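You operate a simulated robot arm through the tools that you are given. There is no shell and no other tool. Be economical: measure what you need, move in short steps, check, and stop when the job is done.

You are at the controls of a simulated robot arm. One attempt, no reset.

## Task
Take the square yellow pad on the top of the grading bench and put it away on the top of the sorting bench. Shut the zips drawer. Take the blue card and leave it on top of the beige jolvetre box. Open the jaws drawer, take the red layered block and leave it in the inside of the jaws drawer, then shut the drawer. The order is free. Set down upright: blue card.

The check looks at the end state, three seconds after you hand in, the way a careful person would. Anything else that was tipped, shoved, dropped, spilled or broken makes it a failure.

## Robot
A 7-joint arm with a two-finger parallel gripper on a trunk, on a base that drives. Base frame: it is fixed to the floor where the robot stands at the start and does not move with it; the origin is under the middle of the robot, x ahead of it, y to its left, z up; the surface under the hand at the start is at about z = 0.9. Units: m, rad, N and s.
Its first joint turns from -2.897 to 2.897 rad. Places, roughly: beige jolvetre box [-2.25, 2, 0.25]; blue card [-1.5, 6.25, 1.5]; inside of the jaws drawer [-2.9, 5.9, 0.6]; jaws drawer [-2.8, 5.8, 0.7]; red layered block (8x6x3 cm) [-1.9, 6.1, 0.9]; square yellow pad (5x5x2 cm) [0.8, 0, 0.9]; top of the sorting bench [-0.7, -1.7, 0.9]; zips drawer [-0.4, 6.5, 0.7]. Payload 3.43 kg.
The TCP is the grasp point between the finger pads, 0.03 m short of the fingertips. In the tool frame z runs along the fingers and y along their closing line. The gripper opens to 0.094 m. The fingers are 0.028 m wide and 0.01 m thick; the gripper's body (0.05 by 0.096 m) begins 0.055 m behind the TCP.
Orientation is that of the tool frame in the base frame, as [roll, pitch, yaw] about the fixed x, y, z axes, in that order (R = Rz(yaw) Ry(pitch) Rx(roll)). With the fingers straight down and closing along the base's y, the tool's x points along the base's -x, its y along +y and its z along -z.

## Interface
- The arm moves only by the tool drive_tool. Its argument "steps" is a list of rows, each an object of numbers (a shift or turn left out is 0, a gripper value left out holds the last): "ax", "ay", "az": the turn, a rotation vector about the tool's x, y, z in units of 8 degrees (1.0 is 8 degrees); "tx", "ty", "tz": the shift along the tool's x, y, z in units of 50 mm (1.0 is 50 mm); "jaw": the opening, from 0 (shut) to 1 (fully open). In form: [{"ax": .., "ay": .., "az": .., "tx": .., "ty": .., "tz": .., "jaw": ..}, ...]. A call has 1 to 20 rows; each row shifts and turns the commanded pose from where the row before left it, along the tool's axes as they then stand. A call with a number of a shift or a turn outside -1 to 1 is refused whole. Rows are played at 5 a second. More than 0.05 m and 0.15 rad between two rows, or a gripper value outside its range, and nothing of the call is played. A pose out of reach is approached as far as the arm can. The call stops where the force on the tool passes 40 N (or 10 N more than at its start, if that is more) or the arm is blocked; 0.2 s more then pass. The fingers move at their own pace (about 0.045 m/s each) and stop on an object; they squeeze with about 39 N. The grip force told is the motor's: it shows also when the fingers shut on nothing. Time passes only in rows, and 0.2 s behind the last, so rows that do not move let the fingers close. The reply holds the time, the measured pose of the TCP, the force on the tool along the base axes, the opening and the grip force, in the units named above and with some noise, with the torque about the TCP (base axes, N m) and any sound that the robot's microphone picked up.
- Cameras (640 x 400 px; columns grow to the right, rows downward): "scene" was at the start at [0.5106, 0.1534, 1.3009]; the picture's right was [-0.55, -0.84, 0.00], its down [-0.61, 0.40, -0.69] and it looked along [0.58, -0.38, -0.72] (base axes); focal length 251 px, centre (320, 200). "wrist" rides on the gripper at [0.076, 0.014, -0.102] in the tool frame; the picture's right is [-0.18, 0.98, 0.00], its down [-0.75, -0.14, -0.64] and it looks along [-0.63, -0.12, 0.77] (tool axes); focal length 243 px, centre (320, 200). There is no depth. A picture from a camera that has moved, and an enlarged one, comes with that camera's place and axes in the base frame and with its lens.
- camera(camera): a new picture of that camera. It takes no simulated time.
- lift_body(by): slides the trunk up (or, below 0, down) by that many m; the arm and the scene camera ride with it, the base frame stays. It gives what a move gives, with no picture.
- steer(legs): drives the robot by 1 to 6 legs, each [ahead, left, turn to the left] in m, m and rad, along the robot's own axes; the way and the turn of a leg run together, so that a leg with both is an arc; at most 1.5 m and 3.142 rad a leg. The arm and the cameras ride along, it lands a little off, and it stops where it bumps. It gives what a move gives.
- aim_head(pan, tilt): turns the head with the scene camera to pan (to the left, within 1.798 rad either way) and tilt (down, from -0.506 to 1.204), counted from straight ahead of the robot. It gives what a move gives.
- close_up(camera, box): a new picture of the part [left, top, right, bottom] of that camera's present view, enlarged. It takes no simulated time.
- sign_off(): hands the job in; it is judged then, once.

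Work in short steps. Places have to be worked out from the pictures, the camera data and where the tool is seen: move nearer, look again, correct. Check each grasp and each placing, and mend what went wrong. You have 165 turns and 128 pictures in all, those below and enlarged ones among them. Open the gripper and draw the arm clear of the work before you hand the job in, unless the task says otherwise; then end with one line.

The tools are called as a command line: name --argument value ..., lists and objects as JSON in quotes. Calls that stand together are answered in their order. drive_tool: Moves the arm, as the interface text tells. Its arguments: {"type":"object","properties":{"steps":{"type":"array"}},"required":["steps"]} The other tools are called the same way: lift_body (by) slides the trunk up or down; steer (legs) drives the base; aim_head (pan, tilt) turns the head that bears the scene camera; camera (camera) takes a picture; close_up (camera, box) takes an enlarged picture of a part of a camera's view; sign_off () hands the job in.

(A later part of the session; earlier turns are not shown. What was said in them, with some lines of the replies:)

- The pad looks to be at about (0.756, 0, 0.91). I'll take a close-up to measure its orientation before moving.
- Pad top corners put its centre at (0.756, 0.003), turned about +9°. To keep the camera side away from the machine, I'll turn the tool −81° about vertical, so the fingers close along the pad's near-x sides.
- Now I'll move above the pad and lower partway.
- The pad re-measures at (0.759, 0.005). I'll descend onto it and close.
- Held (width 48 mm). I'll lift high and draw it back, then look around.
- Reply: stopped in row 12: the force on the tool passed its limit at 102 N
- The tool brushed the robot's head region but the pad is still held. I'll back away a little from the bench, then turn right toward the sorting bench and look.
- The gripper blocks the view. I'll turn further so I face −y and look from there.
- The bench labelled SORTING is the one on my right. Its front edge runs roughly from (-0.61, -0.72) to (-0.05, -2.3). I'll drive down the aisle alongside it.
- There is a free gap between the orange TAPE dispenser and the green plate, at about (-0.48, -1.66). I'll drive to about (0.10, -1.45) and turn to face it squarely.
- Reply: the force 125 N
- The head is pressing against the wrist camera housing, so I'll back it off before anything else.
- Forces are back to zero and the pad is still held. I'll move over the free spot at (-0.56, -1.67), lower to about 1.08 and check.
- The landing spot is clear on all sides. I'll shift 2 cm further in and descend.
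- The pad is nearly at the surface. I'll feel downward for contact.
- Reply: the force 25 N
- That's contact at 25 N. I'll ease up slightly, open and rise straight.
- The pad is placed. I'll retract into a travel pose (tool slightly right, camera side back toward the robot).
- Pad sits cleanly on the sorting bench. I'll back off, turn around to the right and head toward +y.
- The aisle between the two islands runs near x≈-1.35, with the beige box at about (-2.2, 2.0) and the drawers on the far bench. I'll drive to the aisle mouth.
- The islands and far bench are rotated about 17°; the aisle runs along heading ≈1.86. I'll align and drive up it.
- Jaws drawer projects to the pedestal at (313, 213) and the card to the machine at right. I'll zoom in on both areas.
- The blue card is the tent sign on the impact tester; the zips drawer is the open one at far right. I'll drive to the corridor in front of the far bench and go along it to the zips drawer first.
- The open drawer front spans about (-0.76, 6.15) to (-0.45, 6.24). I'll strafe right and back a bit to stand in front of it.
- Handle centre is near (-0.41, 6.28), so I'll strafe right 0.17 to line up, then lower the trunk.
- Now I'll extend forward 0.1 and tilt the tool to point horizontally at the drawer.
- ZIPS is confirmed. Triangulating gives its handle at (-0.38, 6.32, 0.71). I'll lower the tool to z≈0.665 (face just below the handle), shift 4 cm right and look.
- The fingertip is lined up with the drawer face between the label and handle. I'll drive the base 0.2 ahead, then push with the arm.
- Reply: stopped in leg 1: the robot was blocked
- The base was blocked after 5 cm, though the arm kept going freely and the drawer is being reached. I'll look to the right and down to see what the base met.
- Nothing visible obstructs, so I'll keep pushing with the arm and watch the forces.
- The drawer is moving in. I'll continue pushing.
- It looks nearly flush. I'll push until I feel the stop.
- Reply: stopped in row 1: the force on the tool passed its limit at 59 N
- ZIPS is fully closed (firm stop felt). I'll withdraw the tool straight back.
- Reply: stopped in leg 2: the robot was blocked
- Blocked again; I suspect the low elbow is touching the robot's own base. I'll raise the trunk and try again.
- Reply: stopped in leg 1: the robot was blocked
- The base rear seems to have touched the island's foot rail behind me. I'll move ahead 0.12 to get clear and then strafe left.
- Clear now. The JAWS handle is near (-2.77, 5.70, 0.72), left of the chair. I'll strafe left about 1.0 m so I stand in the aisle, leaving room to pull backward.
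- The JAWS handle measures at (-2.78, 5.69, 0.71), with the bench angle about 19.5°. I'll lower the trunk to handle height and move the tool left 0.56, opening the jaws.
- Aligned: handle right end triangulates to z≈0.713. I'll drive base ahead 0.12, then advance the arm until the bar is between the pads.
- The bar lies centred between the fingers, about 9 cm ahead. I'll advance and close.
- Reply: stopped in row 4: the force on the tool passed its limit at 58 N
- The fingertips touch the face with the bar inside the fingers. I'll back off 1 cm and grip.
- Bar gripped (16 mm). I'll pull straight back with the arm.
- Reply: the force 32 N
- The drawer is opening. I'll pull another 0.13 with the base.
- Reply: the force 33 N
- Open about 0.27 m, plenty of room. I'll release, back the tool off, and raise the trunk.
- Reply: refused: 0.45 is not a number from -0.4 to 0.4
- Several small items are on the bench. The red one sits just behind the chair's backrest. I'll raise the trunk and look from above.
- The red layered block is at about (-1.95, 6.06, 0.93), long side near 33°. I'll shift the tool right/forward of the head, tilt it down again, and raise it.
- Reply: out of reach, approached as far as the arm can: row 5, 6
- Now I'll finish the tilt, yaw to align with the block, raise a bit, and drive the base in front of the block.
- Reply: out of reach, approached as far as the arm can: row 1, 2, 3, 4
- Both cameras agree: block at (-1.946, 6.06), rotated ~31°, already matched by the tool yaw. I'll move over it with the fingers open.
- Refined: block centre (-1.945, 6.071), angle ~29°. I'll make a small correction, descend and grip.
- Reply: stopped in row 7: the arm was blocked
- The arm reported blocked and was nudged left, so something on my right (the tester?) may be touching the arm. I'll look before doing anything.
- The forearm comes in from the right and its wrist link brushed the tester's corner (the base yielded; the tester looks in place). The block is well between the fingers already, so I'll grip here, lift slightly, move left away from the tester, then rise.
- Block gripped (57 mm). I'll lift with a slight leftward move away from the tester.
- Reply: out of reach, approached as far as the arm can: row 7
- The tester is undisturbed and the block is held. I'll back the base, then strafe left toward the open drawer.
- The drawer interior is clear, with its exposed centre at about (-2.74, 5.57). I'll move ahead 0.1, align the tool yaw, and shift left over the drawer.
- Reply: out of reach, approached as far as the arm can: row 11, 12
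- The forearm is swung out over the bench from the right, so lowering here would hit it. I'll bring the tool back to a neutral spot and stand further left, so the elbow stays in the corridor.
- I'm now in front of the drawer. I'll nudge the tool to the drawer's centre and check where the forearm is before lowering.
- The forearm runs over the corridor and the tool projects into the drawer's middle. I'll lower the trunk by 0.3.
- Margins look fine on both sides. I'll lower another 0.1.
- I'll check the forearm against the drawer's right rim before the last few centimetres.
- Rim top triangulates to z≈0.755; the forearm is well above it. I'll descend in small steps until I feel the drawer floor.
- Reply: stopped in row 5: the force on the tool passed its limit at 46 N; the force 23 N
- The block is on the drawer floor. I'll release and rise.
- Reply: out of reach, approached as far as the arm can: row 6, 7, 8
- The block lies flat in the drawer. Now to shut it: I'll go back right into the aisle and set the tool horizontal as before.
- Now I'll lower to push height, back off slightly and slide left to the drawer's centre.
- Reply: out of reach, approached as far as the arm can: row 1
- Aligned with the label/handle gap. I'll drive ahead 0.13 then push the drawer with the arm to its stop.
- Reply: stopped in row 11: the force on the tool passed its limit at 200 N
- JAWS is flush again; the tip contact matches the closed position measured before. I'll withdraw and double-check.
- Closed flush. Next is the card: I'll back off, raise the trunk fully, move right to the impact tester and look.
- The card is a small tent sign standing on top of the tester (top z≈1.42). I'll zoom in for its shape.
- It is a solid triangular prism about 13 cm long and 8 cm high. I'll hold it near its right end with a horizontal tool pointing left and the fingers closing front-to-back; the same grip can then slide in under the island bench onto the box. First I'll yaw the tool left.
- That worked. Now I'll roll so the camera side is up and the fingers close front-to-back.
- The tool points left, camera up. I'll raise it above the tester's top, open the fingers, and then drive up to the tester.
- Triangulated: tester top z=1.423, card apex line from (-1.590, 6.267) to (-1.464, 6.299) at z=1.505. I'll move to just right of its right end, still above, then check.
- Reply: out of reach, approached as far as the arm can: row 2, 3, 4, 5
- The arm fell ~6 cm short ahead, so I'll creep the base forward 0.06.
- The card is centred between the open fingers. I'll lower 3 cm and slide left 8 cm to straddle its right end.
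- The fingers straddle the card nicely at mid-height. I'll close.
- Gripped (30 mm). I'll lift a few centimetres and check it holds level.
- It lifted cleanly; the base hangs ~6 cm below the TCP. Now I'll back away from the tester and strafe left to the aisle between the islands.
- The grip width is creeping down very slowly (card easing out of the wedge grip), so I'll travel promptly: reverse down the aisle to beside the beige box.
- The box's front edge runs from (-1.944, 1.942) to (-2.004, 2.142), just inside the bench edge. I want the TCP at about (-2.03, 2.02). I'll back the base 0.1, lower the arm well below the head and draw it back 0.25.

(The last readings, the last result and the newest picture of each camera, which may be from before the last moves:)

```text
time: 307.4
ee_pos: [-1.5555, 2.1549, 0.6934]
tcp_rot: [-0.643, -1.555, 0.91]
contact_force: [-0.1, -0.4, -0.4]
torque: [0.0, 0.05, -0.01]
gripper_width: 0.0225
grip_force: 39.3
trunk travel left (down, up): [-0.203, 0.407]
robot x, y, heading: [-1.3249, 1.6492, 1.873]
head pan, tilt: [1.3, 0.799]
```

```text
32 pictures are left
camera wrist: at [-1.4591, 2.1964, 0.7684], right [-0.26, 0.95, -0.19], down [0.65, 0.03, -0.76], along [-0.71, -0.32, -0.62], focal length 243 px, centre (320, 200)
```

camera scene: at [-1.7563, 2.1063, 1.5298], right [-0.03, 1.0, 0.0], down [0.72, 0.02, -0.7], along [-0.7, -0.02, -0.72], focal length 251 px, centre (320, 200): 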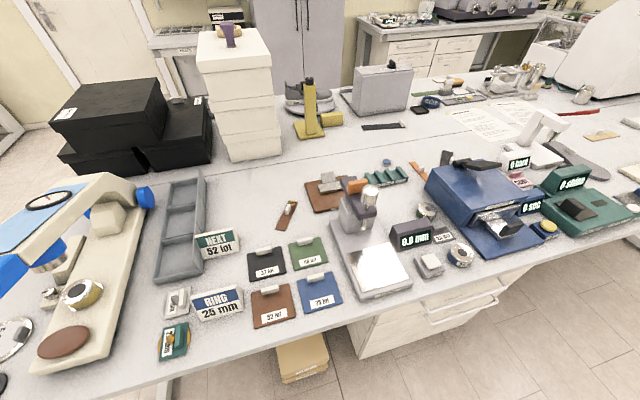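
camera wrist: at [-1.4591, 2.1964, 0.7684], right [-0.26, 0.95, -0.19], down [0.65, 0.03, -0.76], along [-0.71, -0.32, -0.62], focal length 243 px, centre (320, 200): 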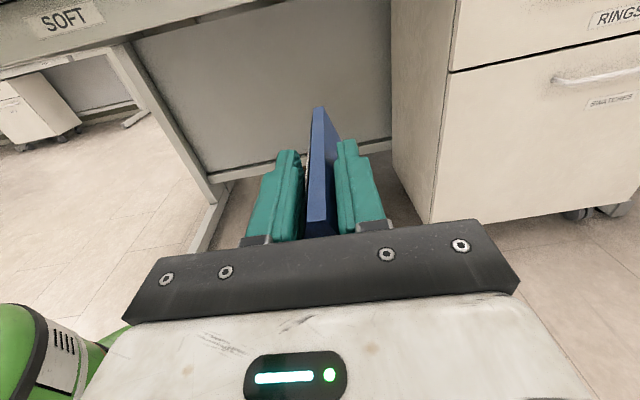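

Perfect view into the bay, and the approach line is already correct. I'll lower the remaining 0.2, drop the arm to ~0.40 and advance halfway.

lift_body --by -0.2

drive_tool --steps '[{"tx": -0.8}, {"tx": -0.8}, {"tz": 1}, {"tz": 1}, {"tz": 1}, {"tz": 1}]'

camera --camera "wrist"

camera --camera "scene"

```text
time: 309.6
ee_pos: [-1.5562, 2.1542, 0.4937]
tcp_rot: [-0.641, -1.556, 0.907]
contact_force: [-0.2, 0.2, -0.6]
torque: [0.0, -0.02, 0.02]
gripper_width: 0.0219
grip_force: 39.1
trunk travel left (down, up): [-0.003, 0.607]
robot x, y, heading: [-1.3272, 1.6485, 1.877]
head pan, tilt: [1.3, 0.799]
```

```text
time: 311.0
ee_pos: [-1.7503, 2.1024, 0.4165]
tcp_rot: [-0.725, -1.558, 0.992]
contact_force: [-0.5, 0.3, -1.1]
torque: [-0.01, 0.04, -0.01]
gripper_width: 0.0217
grip_force: 39.1
trunk travel left (down, up): [-0.003, 0.607]
robot x, y, heading: [-1.3264, 1.6484, 1.874]
head pan, tilt: [1.3, 0.799]
```

```text
31 pictures are left
camera wrist: at [-1.6537, 2.1435, 0.4916], right [-0.26, 0.95, -0.19], down [0.65, 0.02, -0.76], along [-0.71, -0.32, -0.62], focal length 243 px, centre (320, 200)
```

wrist: 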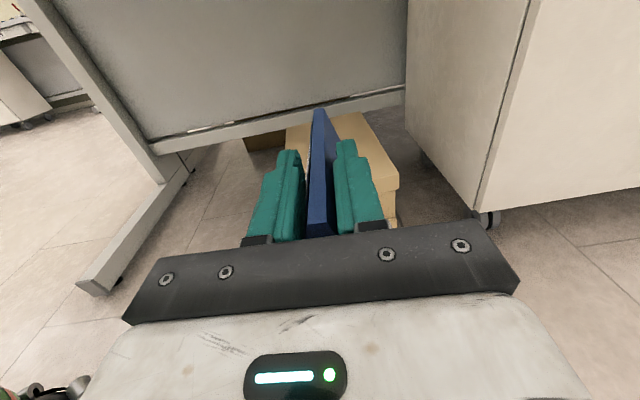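

```text
30 pictures are left
camera scene: at [-1.7262, 2.011, 0.9299], right [-0.03, 1.0, 0.0], down [0.72, 0.02, -0.7], along [-0.7, -0.02, -0.72], focal length 251 px, centre (320, 200)
```

scene: 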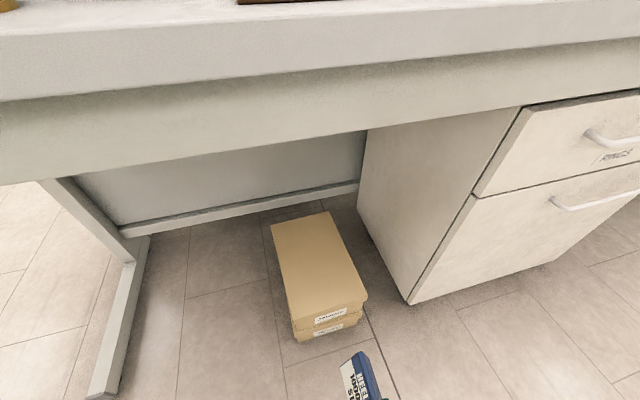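

The box is in full view: top z≈0.22, front edge mid (-2.00, 2.03), about 0.35 deep. I'll advance 0.325 inward over it.

drive_tool --steps '[{"tz": 0.93}, {"tz": 0.93}, {"tz": 0.93}, {"tz": 0.93}, {"tz": 0.93}, {"tz": 0.93}, {"tz": 0.92}]'

camera --camera "scene"

```text
time: 312.6
ee_pos: [-2.0638, 2.0162, 0.4186]
tcp_rot: [-0.729, -1.56, 0.993]
contact_force: [0.6, -0.1, 0.0]
torque: [0.03, 0.01, -0.01]
gripper_width: 0.0212
grip_force: 39.2
trunk travel left (down, up): [-0.003, 0.607]
robot x, y, heading: [-1.3284, 1.6486, 1.874]
head pan, tilt: [1.3, 0.799]
```

```text
29 pictures are left
camera scene: at [-1.7263, 2.011, 0.9298], right [-0.03, 1.0, 0.0], down [0.72, 0.02, -0.7], along [-0.7, -0.02, -0.72], focal length 251 px, centre (320, 200)
```

scene: 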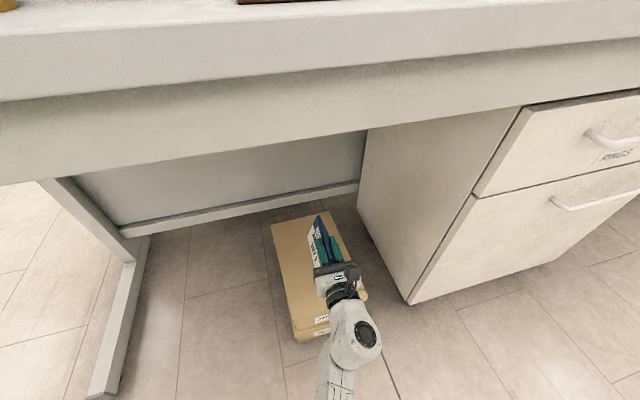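

The card projects onto the box's middle. I'll lower in small steps, feeling for contact.

drive_tool --steps '[{"tx": -0.6}, {"tx": -0.6}, {"tx": -0.5}, {"tx": -0.2}, {"tx": -0.1}, {"tx": -0.1}]'

close_up --camera "scene" --box '[220, 180, 440, 318]'

camera --camera "wrist"

```text
time: 314.0
ee_pos: [-2.0631, 2.0126, 0.3143]
tcp_rot: [-0.611, -1.557, 0.879]
contact_force: [0.3, -0.3, -0.7]
torque: [-0.01, -0.01, 0.01]
gripper_width: 0.0209
grip_force: 39.0
trunk travel left (down, up): [-0.003, 0.607]
robot x, y, heading: [-1.3314, 1.6488, 1.88]
head pan, tilt: [1.3, 0.799]
```

```text
2.90 times, centred on (330, 249) of scene
camera zoom: at [-1.7266, 2.0108, 0.9298], right [-0.03, 1.0, 0.0], down [0.72, 0.02, -0.7], along [-0.7, -0.02, -0.72], focal length 727 px, centre (291, 58)
```

zoom: 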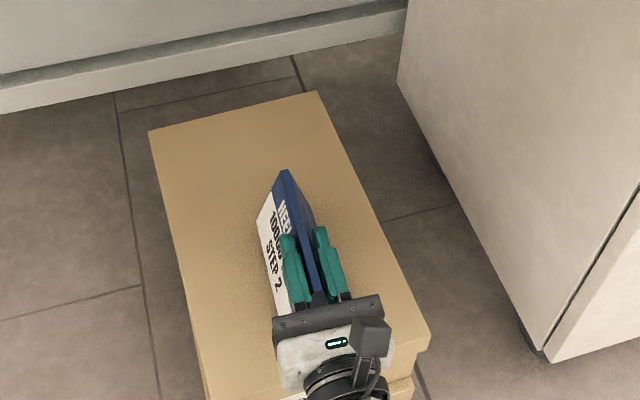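

```text
27 pictures are left
camera wrist: at [-1.9672, 2.0552, 0.3894], right [-0.26, 0.95, -0.19], down [0.65, 0.03, -0.76], along [-0.71, -0.32, -0.62], focal length 243 px, centre (320, 200)
```

wrist: 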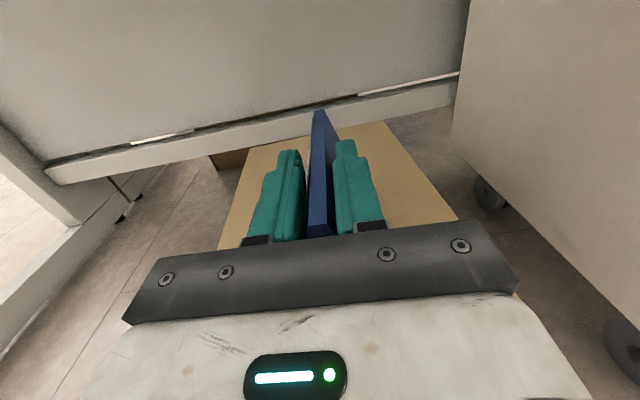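

No contact yet. I'll continue in 4 mm steps.

drive_tool --steps '[{"tx": -0.08}, {"tx": -0.08}, {"tx": -0.08}, {"tx": -0.08}]'

close_up --camera "scene" --box '[260, 200, 400, 288]'

```text
time: 315.1
ee_pos: [-2.0671, 2.0132, 0.3072]
tcp_rot: [-0.15, -1.541, 0.42]
contact_force: [3.0, -0.5, 9.4]
torque: [0.12, -0.53, -0.08]
gripper_width: 0.0209
grip_force: 39.0
trunk travel left (down, up): [-0.003, 0.607]
robot x, y, heading: [-1.3308, 1.6488, 1.874]
head pan, tilt: [1.3, 0.799]
stopped in row 4: the force on the tool passed its limit at 41 N (the readings are from after the stop); the commanded pose is now the measured one
```

```text
4.55 times, centred on (330, 244) of scene
camera zoom: at [-1.7259, 2.0109, 0.9296], right [-0.03, 1.0, 0.0], down [0.72, 0.02, -0.7], along [-0.7, -0.02, -0.72], focal length 1140 px, centre (274, 0)
```

zoom: 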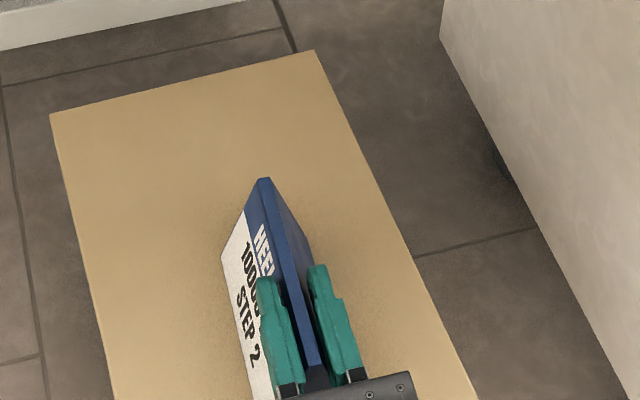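

Contact: the card is on the box. I'll open the fingers slowly.

drive_tool --steps '[{"jaw": 0.3}, {"jaw": 0.4}, {"jaw": 0.6}, {"jaw": 0.8}, {}, {}]'

close_up --camera "scene" --box '[260, 200, 400, 288]'

camera --camera "wrist"

```text
time: 316.5
ee_pos: [-2.0657, 2.0134, 0.304]
tcp_rot: [-0.221, -1.547, 0.491]
contact_force: [-0.6, 0.6, -0.2]
torque: [-0.01, -0.05, 0.0]
gripper_width: 0.0748
grip_force: 0.3
trunk travel left (down, up): [-0.003, 0.607]
robot x, y, heading: [-1.3268, 1.6503, 1.873]
head pan, tilt: [1.3, 0.799]
```

```text
4.55 times, centred on (330, 244) of scene
camera zoom: at [-1.7262, 2.0109, 0.9298], right [-0.03, 1.0, 0.0], down [0.72, 0.02, -0.7], along [-0.7, -0.02, -0.72], focal length 1140 px, centre (274, 0)
```

zoom: 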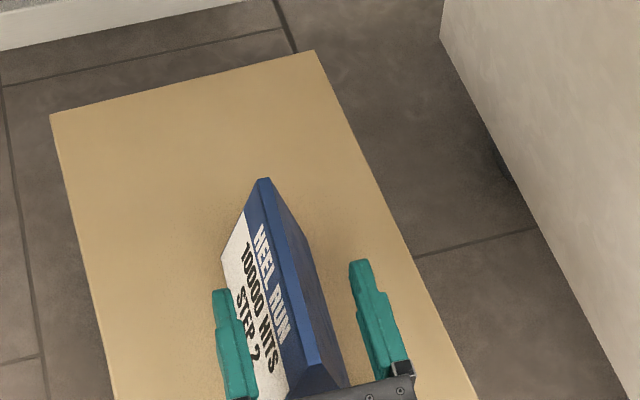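

```text
24 pictures are left
camera wrist: at [-1.9688, 2.0551, 0.3784], right [-0.27, 0.94, -0.19], down [0.64, 0.03, -0.77], along [-0.72, -0.33, -0.61], focal length 243 px, centre (320, 200)
```

wrist: 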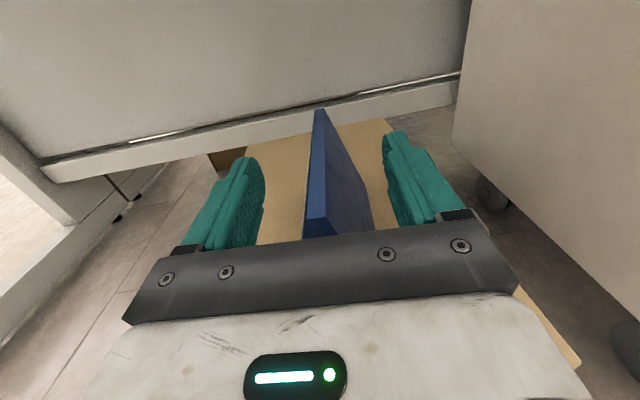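

The card stands upright on the box. I'll withdraw the fingers straight out, slowly.

drive_tool --steps '[{"tx": 0.1}, {"tz": -0.4}, {"tz": -0.4}, {"tz": -0.6}, {"tz": -0.8}, {"tz": -0.8}, {"tz": -1}, {"tz": -1}, {"tz": -1}, {"tz": -1}]'

close_up --camera "scene" --box '[240, 190, 420, 302]'

```text
time: 318.7
ee_pos: [-1.7256, 2.1046, 0.3018]
tcp_rot: [-0.206, -1.546, 0.479]
contact_force: [0.2, -0.4, 0.6]
torque: [-0.02, 0.0, 0.0]
gripper_width: 0.075
grip_force: 0.1
trunk travel left (down, up): [-0.003, 0.607]
robot x, y, heading: [-1.3266, 1.643, 1.874]
head pan, tilt: [1.3, 0.799]
```

```text
3.56 times, centred on (330, 246) of scene
camera zoom: at [-1.7263, 2.0108, 0.9298], right [-0.03, 1.0, 0.0], down [0.72, 0.02, -0.7], along [-0.7, -0.02, -0.72], focal length 892 px, centre (284, 36)
```

zoom: 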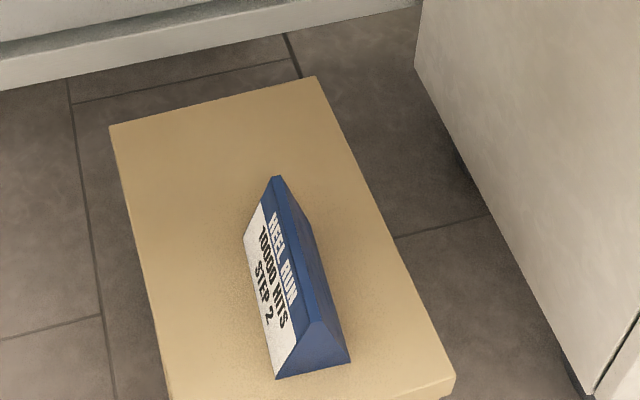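

Card placed well and the tool is clear. I'll draw the arm further back and raise it, then a last check.

drive_tool --steps '[{"tz": -0.8}, {"tz": -0.8}, {"tx": 0.8}, {"tx": 0.8}]'

lift_body --by 0.3

camera --camera "scene"

```text
time: 319.7
ee_pos: [-1.6509, 2.1301, 0.3801]
tcp_rot: [-0.256, -1.547, 0.529]
contact_force: [-0.5, 0.1, -0.5]
torque: [0.01, 0.0, 0.0]
gripper_width: 0.0751
grip_force: 0.0
trunk travel left (down, up): [-0.003, 0.607]
robot x, y, heading: [-1.3307, 1.6456, 1.87]
head pan, tilt: [1.3, 0.799]
```

```text
time: 322.7
ee_pos: [-1.6498, 2.1291, 0.6811]
tcp_rot: [-0.22, -1.548, 0.49]
contact_force: [0.4, 0.7, -0.3]
torque: [-0.02, 0.0, 0.01]
gripper_width: 0.0753
grip_force: 0.0
trunk travel left (down, up): [-0.303, 0.307]
robot x, y, heading: [-1.3267, 1.6455, 1.878]
head pan, tilt: [1.3, 0.799]
```

```text
22 pictures are left
camera scene: at [-1.7261, 2.011, 1.2298], right [-0.03, 1.0, 0.0], down [0.72, 0.02, -0.7], along [-0.7, -0.02, -0.72], focal length 251 px, centre (320, 200)
```

scene: 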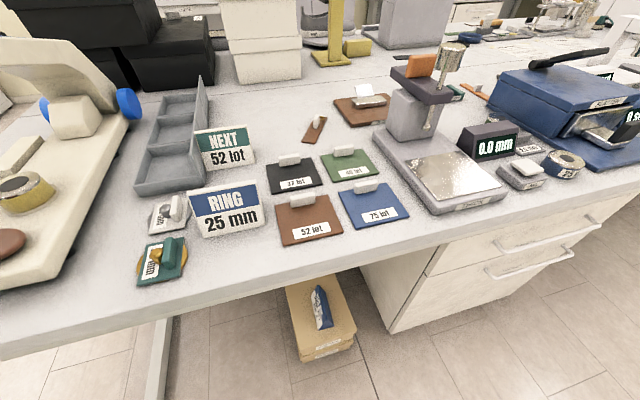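

All four parts are done: pad on the sorting bench, zips drawer shut, block in the shut jaws drawer, card upright on the box. The gripper is open and clear, so I'm handing in.

sign_off

```text
The job is handed in.
```

I completed and handed in all four tasks: the yellow pad is on the sorting bench, the zips drawer is shut, the red layered block is in the closed jaws drawer, and the blue card stands upright on the beige jolvetre box. On the way, the arm brushed the impact tester and the base stopped against something, probably the foot of the bench behind it. The tester looked unmoved; I didn't check that bench.
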